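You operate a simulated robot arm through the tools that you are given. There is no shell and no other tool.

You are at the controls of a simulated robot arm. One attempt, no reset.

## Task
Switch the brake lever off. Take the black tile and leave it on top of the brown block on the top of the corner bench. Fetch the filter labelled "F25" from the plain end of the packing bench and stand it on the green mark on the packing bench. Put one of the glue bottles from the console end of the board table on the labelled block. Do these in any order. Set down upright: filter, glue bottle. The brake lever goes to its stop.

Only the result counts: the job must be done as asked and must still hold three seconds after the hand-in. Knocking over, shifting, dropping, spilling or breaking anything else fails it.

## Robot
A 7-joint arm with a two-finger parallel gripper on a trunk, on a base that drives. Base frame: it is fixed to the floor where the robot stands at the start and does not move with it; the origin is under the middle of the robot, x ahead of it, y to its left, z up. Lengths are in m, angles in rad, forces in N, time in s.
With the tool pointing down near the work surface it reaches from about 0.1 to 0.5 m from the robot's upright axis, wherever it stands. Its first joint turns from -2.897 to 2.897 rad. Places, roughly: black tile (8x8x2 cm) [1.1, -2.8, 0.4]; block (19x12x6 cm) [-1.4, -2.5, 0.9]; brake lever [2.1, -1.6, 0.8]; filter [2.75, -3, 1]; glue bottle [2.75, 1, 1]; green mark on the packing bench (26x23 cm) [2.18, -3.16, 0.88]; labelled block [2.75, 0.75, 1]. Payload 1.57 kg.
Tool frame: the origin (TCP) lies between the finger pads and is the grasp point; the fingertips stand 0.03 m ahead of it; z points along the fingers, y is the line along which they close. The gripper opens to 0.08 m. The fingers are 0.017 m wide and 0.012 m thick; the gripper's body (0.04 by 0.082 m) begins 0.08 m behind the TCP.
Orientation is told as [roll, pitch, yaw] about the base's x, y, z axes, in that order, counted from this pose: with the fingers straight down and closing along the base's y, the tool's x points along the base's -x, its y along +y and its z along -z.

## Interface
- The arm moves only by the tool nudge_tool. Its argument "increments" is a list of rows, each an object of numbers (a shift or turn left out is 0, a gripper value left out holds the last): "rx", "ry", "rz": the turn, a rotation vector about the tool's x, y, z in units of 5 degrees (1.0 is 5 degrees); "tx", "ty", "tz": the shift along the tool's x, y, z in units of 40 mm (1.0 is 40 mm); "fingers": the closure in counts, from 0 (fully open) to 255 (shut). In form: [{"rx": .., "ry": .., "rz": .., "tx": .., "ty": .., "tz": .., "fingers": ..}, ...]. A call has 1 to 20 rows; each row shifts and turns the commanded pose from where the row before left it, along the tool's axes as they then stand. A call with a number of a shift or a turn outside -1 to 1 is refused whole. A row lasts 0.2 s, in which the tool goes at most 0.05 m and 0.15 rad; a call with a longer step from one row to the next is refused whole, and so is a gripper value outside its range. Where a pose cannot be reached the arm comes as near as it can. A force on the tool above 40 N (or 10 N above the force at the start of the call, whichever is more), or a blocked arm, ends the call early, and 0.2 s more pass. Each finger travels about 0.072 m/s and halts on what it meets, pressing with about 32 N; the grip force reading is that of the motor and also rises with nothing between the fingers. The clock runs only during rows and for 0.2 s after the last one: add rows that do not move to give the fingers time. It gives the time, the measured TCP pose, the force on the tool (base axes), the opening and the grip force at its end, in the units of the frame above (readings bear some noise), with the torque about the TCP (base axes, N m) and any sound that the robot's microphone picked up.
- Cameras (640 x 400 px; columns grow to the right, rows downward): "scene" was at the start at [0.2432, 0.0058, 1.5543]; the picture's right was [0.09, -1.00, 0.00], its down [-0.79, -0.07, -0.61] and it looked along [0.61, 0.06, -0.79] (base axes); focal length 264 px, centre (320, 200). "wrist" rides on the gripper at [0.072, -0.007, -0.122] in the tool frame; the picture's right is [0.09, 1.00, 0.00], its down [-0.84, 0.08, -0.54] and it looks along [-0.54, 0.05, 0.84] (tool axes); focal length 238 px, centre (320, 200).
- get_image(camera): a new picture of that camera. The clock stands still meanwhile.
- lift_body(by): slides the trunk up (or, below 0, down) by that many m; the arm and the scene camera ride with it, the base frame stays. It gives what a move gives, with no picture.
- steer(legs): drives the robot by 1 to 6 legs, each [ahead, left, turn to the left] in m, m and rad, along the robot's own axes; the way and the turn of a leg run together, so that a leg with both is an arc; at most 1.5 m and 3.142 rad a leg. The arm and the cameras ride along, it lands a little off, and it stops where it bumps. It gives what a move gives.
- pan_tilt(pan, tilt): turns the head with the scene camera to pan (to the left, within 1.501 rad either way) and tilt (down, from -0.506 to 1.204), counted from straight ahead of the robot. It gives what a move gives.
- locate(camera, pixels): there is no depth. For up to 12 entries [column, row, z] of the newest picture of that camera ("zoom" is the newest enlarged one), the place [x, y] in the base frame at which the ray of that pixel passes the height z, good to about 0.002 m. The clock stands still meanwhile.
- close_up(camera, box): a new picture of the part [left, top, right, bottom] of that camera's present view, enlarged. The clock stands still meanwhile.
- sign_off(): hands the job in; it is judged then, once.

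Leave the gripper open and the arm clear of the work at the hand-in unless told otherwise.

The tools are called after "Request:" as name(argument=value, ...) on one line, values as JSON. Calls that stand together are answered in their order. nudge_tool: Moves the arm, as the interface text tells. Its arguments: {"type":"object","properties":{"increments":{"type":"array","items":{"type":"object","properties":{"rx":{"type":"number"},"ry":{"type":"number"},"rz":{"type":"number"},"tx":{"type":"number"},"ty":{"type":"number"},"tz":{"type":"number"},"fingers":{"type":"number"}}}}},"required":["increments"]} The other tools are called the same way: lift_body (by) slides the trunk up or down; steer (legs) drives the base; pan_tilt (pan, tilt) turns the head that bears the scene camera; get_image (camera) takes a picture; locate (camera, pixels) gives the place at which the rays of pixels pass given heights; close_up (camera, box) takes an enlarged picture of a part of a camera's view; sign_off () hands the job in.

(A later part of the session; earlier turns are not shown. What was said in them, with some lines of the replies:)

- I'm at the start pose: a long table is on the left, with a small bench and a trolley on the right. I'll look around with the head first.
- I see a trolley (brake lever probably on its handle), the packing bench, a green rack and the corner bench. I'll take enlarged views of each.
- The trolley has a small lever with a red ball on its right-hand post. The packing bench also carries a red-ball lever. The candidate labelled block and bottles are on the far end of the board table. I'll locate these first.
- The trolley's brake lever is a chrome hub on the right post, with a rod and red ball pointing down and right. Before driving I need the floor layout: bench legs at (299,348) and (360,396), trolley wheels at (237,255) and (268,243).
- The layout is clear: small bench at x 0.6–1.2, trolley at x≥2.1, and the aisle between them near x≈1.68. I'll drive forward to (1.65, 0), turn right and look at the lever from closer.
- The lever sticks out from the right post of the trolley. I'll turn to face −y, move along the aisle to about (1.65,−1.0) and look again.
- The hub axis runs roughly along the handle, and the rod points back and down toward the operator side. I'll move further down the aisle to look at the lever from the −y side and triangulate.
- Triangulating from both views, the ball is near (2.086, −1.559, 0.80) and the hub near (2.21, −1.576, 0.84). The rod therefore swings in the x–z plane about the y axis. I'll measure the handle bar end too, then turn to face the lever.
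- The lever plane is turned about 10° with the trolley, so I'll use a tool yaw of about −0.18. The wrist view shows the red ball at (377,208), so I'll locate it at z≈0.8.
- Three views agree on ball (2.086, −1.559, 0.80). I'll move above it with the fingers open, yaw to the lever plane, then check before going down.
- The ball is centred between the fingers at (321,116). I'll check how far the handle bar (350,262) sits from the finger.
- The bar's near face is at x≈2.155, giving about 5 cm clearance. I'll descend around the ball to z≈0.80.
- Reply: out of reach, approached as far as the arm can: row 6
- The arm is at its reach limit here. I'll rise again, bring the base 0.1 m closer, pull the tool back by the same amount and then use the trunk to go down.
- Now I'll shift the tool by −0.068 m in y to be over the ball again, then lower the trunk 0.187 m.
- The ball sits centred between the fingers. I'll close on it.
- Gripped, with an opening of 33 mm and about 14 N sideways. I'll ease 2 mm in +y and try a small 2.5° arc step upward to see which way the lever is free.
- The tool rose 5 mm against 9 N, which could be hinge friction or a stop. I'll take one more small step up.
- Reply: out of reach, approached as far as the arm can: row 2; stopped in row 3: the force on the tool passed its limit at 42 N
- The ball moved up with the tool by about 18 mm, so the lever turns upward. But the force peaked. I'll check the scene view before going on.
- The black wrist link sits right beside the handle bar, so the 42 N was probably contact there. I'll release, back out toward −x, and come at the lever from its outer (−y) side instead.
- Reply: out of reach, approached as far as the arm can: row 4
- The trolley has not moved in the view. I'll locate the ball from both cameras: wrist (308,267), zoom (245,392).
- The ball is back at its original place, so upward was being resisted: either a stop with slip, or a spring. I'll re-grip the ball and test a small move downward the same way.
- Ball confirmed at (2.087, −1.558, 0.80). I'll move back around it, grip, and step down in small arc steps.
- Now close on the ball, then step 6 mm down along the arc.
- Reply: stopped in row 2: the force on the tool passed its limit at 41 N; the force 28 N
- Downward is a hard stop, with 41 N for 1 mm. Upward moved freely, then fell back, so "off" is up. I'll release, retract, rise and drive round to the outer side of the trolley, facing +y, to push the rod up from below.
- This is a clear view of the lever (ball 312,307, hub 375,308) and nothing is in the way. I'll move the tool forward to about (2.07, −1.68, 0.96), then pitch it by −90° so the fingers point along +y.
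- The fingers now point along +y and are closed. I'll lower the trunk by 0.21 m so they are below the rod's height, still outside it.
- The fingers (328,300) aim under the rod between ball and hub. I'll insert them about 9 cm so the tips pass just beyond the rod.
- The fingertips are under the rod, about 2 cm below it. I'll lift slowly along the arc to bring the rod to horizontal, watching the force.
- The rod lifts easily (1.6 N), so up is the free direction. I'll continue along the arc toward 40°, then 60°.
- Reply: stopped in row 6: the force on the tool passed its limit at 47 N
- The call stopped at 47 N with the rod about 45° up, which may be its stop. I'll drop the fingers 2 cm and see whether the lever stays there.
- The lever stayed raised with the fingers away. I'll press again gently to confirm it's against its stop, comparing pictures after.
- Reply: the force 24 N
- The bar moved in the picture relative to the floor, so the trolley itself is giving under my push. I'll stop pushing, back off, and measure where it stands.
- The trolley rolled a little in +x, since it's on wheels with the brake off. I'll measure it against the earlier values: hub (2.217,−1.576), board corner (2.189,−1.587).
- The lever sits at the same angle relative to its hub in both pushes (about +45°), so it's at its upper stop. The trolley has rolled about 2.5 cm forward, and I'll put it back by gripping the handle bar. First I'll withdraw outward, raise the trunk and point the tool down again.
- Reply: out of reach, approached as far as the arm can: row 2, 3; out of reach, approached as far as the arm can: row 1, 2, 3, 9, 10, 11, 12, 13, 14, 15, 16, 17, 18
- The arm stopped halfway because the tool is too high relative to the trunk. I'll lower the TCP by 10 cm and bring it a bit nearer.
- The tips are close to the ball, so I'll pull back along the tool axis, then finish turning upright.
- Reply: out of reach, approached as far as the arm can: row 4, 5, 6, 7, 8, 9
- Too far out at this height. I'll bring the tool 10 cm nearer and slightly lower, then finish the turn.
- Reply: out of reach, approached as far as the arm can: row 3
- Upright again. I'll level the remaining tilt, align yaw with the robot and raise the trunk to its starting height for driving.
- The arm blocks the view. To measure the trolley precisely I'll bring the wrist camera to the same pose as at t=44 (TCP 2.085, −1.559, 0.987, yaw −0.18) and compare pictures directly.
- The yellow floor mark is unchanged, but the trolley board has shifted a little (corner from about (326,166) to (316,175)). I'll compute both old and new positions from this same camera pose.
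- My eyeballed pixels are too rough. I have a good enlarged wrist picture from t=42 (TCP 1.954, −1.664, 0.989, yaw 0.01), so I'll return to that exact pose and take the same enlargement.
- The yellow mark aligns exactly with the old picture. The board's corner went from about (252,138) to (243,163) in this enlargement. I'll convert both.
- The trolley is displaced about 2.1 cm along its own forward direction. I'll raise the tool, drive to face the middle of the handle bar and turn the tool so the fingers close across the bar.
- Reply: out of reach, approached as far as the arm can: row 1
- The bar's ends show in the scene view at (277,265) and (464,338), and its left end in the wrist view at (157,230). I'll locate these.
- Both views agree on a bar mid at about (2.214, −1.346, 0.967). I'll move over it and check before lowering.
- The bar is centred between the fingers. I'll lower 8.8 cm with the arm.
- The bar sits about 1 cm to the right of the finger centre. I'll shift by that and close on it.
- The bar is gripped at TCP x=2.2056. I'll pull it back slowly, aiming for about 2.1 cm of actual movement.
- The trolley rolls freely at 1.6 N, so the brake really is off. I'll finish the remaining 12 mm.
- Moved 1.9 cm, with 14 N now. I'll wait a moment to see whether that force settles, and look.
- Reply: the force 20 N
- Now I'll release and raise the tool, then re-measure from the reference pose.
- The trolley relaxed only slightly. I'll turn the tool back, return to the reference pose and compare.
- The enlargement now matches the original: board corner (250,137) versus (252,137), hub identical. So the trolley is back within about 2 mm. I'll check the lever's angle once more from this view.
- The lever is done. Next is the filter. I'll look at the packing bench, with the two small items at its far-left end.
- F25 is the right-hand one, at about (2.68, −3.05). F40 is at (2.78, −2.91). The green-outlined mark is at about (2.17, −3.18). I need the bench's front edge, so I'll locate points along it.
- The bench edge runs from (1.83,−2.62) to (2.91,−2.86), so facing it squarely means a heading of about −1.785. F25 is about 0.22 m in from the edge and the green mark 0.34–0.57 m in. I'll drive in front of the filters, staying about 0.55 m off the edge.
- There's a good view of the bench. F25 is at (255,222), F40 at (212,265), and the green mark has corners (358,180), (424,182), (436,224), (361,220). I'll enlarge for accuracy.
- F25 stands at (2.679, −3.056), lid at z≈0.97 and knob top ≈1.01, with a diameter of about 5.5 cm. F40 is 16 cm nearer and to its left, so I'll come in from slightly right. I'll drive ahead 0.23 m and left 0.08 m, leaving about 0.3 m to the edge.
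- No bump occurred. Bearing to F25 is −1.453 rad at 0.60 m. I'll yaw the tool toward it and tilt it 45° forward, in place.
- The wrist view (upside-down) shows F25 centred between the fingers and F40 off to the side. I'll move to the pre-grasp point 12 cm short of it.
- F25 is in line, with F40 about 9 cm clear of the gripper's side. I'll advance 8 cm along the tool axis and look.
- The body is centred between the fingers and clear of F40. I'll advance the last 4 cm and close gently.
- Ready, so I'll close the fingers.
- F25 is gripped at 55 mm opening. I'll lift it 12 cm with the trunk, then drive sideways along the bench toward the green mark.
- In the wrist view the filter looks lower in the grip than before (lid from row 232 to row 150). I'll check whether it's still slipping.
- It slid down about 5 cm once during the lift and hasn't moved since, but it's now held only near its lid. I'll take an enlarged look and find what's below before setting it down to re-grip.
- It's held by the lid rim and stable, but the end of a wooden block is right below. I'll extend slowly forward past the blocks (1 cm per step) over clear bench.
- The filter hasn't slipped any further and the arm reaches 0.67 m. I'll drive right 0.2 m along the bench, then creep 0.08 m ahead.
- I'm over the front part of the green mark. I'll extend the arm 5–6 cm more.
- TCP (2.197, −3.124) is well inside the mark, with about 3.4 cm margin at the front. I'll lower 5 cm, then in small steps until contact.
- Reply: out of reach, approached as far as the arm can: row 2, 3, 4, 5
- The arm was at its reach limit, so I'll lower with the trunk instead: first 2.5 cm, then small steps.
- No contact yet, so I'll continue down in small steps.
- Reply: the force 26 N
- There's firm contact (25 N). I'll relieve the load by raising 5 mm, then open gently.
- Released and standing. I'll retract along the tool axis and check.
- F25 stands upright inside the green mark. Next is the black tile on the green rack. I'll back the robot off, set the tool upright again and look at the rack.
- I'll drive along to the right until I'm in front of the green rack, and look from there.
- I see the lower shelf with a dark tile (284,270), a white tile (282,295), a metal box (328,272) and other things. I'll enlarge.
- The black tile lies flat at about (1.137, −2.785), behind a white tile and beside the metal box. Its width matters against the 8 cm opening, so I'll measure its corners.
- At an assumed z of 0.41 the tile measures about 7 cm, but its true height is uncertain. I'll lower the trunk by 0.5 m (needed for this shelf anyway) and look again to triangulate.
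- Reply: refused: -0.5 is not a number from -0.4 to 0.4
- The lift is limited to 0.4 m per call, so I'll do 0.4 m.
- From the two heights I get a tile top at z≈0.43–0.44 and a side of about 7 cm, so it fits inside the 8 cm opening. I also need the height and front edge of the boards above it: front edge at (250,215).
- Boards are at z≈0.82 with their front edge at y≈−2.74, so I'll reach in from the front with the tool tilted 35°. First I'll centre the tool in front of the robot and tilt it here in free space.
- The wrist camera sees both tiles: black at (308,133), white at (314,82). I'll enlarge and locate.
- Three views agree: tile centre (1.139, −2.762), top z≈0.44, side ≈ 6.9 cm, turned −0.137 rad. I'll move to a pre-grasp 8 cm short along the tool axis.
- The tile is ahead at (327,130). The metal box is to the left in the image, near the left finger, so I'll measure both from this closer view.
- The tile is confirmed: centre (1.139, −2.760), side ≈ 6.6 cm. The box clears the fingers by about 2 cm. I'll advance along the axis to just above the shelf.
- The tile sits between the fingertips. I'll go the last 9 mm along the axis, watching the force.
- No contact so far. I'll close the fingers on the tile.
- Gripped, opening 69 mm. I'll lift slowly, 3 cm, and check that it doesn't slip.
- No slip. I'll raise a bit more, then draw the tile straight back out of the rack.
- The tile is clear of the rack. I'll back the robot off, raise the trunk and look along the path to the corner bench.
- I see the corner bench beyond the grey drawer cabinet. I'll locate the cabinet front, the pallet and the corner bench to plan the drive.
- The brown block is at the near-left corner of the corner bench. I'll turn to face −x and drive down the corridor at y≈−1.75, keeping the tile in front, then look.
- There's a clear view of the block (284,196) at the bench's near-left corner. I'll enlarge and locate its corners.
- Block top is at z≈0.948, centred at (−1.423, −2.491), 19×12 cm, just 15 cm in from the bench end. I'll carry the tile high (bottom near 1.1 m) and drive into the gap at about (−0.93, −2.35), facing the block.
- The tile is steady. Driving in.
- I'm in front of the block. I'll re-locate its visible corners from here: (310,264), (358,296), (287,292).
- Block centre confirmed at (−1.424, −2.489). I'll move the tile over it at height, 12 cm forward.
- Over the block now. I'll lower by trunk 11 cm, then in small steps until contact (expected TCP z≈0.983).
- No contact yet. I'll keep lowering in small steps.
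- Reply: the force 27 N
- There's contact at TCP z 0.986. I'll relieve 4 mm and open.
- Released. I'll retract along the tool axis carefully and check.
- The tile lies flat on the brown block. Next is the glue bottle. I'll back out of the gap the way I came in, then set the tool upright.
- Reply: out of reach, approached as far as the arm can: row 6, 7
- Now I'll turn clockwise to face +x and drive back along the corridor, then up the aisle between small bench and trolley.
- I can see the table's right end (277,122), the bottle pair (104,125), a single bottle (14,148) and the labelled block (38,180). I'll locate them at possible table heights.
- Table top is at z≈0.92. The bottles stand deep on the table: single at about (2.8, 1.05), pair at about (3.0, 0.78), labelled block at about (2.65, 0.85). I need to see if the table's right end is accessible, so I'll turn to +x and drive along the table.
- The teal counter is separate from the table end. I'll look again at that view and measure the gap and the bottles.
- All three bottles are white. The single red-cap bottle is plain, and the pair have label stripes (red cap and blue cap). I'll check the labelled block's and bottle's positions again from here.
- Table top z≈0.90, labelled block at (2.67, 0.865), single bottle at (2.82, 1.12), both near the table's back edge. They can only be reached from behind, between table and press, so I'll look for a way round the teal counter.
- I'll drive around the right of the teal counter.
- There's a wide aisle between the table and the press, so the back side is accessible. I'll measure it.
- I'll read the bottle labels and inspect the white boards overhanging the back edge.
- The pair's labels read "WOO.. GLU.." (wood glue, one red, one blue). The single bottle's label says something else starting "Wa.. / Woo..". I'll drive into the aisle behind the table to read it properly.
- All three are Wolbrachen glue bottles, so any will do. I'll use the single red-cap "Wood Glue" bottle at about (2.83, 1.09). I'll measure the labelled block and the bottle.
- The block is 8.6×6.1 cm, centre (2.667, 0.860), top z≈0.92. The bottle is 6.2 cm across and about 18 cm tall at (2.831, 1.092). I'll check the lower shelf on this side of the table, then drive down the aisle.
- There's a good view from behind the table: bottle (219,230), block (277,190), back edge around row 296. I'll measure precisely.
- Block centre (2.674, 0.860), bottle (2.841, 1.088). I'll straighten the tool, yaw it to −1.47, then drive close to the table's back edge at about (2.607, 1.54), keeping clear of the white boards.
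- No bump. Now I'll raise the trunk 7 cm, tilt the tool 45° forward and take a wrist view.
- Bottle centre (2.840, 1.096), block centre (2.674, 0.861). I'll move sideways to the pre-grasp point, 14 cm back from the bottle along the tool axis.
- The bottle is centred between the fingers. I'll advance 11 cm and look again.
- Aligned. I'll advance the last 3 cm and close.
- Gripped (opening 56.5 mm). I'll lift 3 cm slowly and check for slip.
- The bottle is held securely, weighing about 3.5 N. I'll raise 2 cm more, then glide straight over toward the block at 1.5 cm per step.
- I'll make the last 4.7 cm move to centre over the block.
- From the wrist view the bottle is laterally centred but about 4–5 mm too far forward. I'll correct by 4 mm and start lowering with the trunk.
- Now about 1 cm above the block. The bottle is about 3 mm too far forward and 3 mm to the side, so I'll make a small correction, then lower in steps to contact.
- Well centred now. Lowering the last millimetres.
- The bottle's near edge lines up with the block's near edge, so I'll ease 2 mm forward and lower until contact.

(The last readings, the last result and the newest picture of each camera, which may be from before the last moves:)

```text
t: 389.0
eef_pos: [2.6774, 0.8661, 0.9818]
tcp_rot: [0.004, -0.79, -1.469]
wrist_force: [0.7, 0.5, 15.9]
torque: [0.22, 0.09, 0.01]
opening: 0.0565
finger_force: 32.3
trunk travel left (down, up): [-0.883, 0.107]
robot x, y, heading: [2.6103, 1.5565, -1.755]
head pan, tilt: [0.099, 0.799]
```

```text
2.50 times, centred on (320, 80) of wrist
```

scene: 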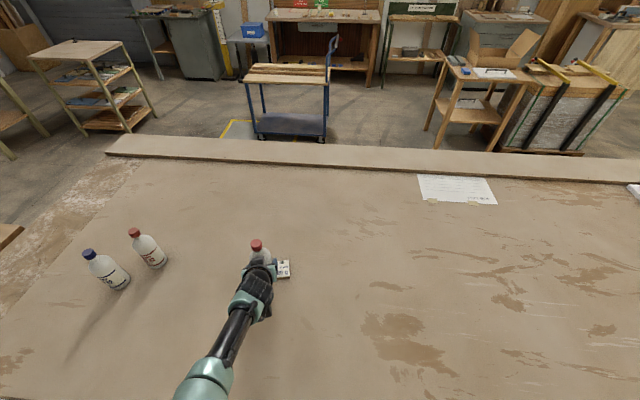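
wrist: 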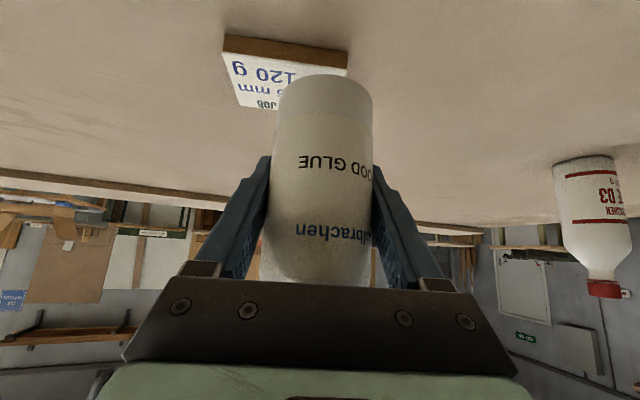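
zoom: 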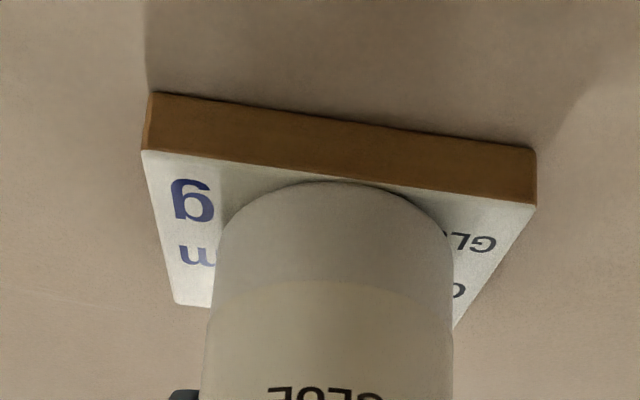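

Contact made, with the bottle fully on the block. I'll relieve by 3 mm and open.

Request:
lift_body(by=0.003)

Request:
nudge_tool(increments=[{"fingers": 65}, {"fingers": 50}, {"fingers": 25}, {"fingers": 0}, {"fingers": 0}, {}])

Request:
get_image(camera="wrist")

```text
t: 389.5
eef_pos: [2.6749, 0.8669, 0.9824]
tcp_rot: [0.003, -0.785, -1.469]
wrist_force: [-0.2, -3.4, 7.0]
torque: [-0.22, 0.01, 0.03]
opening: 0.0566
finger_force: 32.1
trunk travel left (down, up): [-0.886, 0.104]
robot x, y, heading: [2.6078, 1.5525, -1.757]
head pan, tilt: [0.099, 0.799]
```

```text
t: 390.9
eef_pos: [2.6763, 0.8661, 0.9817]
tcp_rot: [0.005, -0.784, -1.47]
wrist_force: [0.0, -1.2, -0.1]
torque: [-0.01, -0.03, 0.0]
opening: 0.0802
finger_force: 0.0
trunk travel left (down, up): [-0.886, 0.104]
robot x, y, heading: [2.6127, 1.5537, -1.757]
head pan, tilt: [0.099, 0.799]
```

```text
taken
```

wrist: 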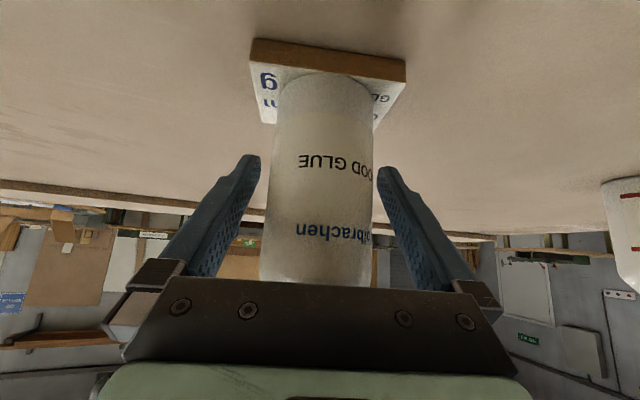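

Released and standing upright. I'll retract along the same line I came in on.

Request:
nudge_tool(increments=[{"tz": -0.25}, {"tz": -0.4}, {"tz": -0.5}, {"tz": -0.6}, {"tz": -0.6}, {"tz": -0.6}, {"tz": -0.6}, {}])

Request:
get_image(camera="wrist")

Request:
close_up(camera="scene", box=[200, 200, 340, 300])

```text
t: 392.7
eef_pos: [2.6655, 0.9657, 1.0827]
tcp_rot: [0.006, -0.783, -1.471]
wrist_force: [-1.0, -0.2, -0.4]
torque: [0.02, 0.0, 0.02]
opening: 0.08
finger_force: 0.1
trunk travel left (down, up): [-0.886, 0.104]
robot x, y, heading: [2.6098, 1.5551, -1.759]
head pan, tilt: [0.099, 0.799]
```

```text
taken
```

wrist: 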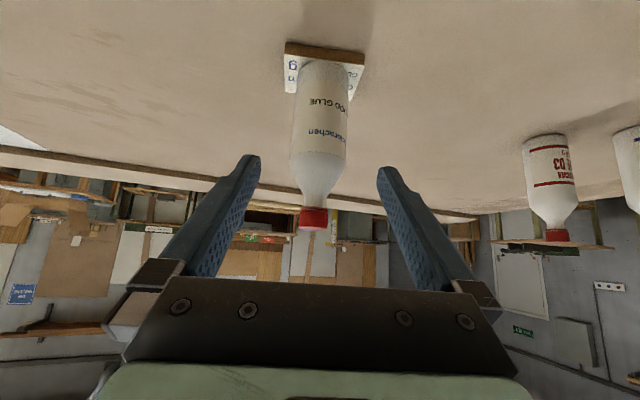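

```text
4.00 times, centred on (270, 250) of scene
```

zoom: 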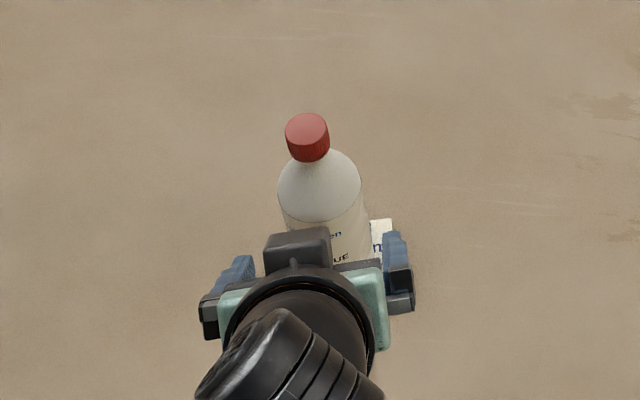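

The bottle stands on the labelled block. I'll pull the arm back and move the robot away from the table, then check everything I can see.

Request:
nudge_tool(increments=[{"tx": 0.5, "tz": -0.5}, {"tx": 0.5, "tz": -0.5}, {"tx": 0.5, "tz": -0.5}, {"tx": 0.5, "tz": -0.5}, {"tx": 0.5, "tz": -0.5}, {"tx": 0.5, "tz": -0.5}, {"tx": 0.5, "tz": -0.5}, {}])

Request:
steer(legs=[[-0.25, 0, 0]])

Request:
get_image(camera="scene")

Request:
close_up(camera="scene", box=[230, 20, 350, 110])

Request:
close_up(camera="scene", box=[220, 140, 320, 220])

```text
t: 394.5
eef_pos: [2.6444, 1.1623, 1.0813]
tcp_rot: [0.007, -0.786, -1.471]
wrist_force: [-0.4, 0.3, -0.5]
torque: [0.02, 0.0, -0.01]
opening: 0.08
finger_force: 0.0
trunk travel left (down, up): [-0.886, 0.104]
robot x, y, heading: [2.611, 1.5526, -1.757]
head pan, tilt: [0.099, 0.799]
```

```text
t: 396.3
eef_pos: [2.6908, 1.4054, 1.0813]
tcp_rot: [0.005, -0.785, -1.471]
wrist_force: [-0.4, -0.5, 0.1]
torque: [0.01, -0.03, 0.01]
opening: 0.0799
finger_force: 0.1
trunk travel left (down, up): [-0.886, 0.104]
robot x, y, heading: [2.6582, 1.7947, -1.756]
head pan, tilt: [0.099, 0.799]
```

```text
taken
```

scene: 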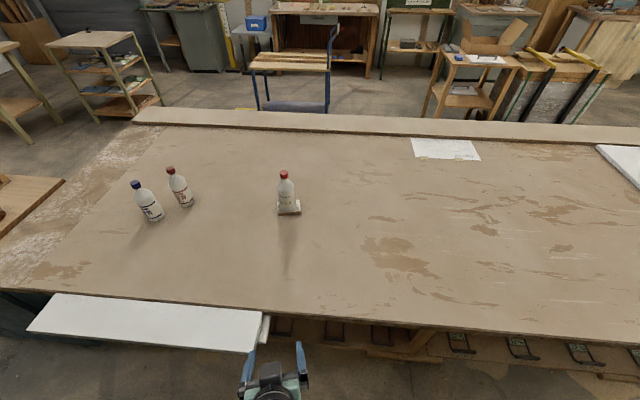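

```text
4.44 times, centred on (290, 65) of scene
```

zoom: 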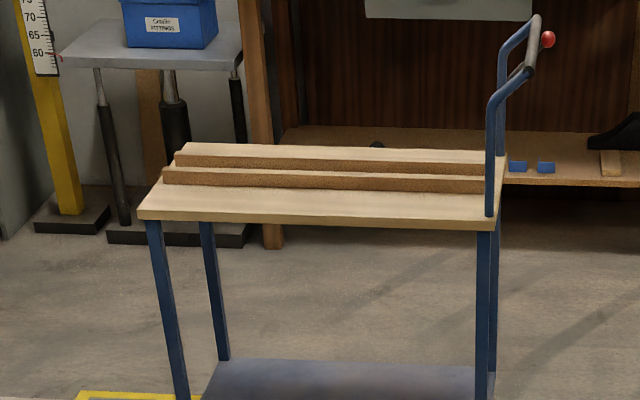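

```text
5.00 times, centred on (270, 180) of scene
```

zoom: 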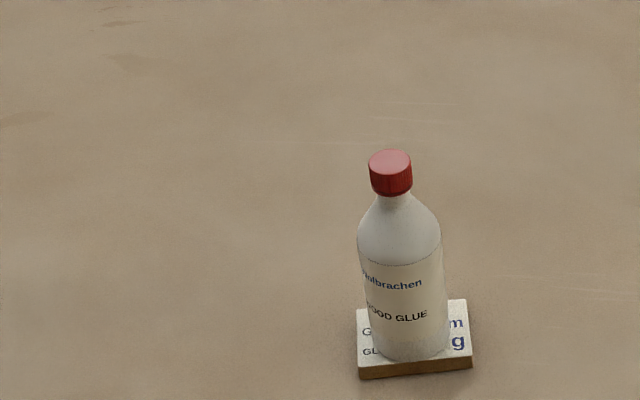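

The bottle stands squarely on the block, and the lever's red ball is still raised beside the handle bar. I'll verify the lever's ball position from this view and check the packing bench.

Request:
locate(camera="scene", pixels=[[353.3, 29, 0.94], [353.3, 29, 0.92], [353.3, 29, 0.96]])

Request:
pan_tilt(pan=0.15, tilt=0.3)

Request:
close_up(camera="scene", box=[200, 110, 440, 260])

Request:
close_up(camera="scene", box=[260, 120, 380, 195])

```text
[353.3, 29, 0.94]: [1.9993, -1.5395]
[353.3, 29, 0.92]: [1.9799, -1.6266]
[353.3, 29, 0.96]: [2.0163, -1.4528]
```

```text
t: 397.2
eef_pos: [2.69, 1.4053, 1.0818]
tcp_rot: [0.004, -0.783, -1.471]
wrist_force: [-0.4, -0.6, 0.0]
torque: [0.01, 0.04, 0.0]
opening: 0.0798
finger_force: 0.1
trunk travel left (down, up): [-0.886, 0.104]
robot x, y, heading: [2.6552, 1.7923, -1.757]
head pan, tilt: [0.15, 0.3]
```

```text
2.67 times, centred on (320, 185) of scene
```

zoom: 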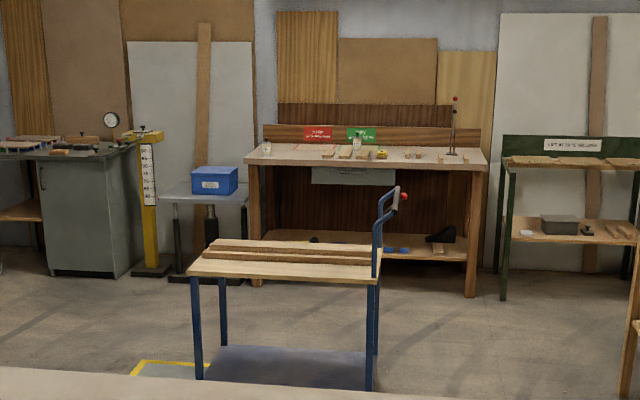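

```text
5.33 times, centred on (320, 158) of scene
```

zoom: 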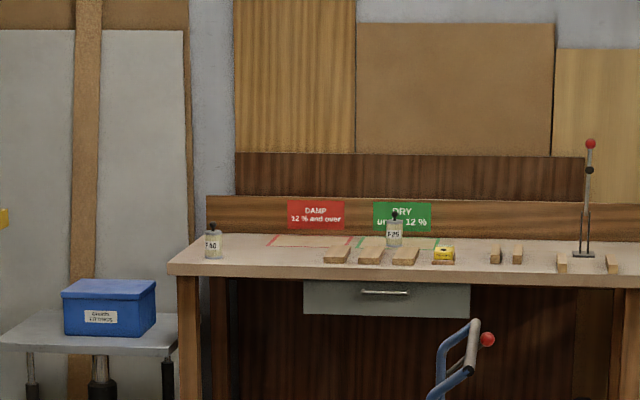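

The ball's ray gives x≈2.0 where I expected about 2.12, so I'll check whether the trolley is still where I left it.

Request:
locate(camera="scene", pixels=[[341.5, 216, 0.72], [271, 212.5, 0.72], [339, 256, 0.0], [274, 252, 0.0], [351.5, 183.7, 0.94], [348, 188, 0.96], [250, 245, 0.0]])

Request:
close_up(camera="scene", box=[260, 170, 370, 260])

```text
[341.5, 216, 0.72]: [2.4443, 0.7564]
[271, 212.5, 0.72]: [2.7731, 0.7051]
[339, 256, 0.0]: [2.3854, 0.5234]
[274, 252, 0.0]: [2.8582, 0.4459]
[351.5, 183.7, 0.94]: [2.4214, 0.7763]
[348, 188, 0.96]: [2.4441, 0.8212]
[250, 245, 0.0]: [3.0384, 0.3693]
```

```text
4.44 times, centred on (315, 215) of scene
```

zoom: 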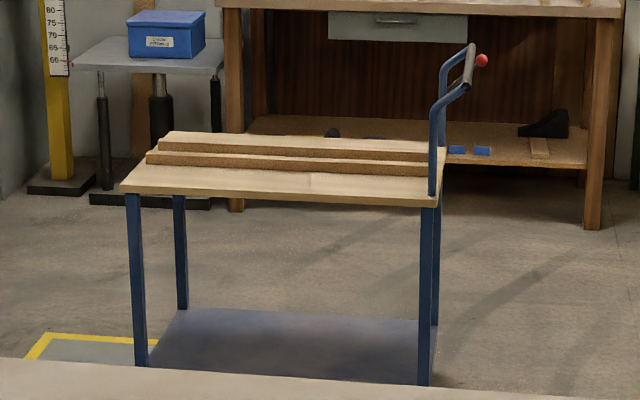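

Request:
locate(camera="zoom", pixels=[[437, 203, 0.7], [439, 196, 0.72], [120, 188, 0.72], [482, 60, 0.94], [482, 60, 0.9], [464, 87, 0.96], [45, 335, 0.0], [155, 340, 0.0], [448, 150, 0.72]])

Request:
get_image(camera="scene")

```text
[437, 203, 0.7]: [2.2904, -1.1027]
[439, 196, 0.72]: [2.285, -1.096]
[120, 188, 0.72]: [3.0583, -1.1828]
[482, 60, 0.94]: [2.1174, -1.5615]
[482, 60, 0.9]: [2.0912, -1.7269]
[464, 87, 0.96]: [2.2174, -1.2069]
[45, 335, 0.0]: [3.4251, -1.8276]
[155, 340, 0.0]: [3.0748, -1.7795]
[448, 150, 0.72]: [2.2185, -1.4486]
```

```text
taken
```

scene: 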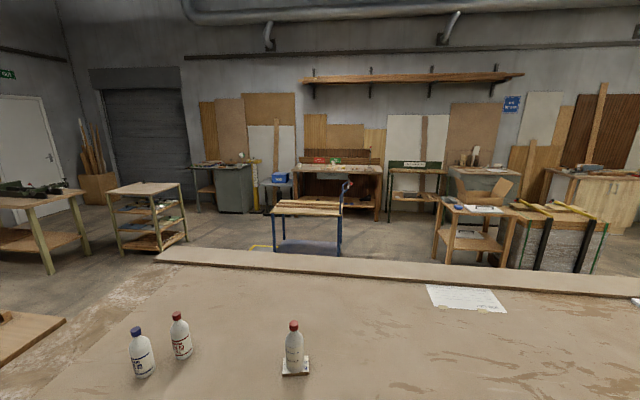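

Everything checks out:
- **Lever:** the ball is at (2.117, −1.56, 0.94), which is its raised stop, and the trolley is back in its original place.
- **Filter:** F25 stands in the green mark.
- **Tile:** it lies on the brown block.
- **Glue bottle:** it stands on the labelled block.

The gripper is open and the arm is clear, so I'm handing in.

Request:
sign_off()

```text
The job is handed in.
```

I've handed in the job with all four tasks done, going by my last camera checks. The hand-in only confirmed receipt, so I don't have the judged result.

- **Brake lever:** it's switched off, up against its upper stop. Down was blocked, so I took up as off; there was no on/off marking to confirm that. Pushing it rolled the trolley forward about 2 cm, so I pulled the trolley back to within about 2 mm of where it started.
- **Black tile:** it lies flat on the brown block on the corner bench.
- **Filter F25:** it stands upright inside the green mark on the packing bench. It slid about 5 cm in the grip when I lifted it, but didn't fall.
- **Glue bottle:** a red-capped "Wood Glue" bottle stands upright on the labelled block. There were three glue bottles at that end of the table, and I used the one nearest the position you gave.

The gripper was open and the arm clear of the work when I handed in.
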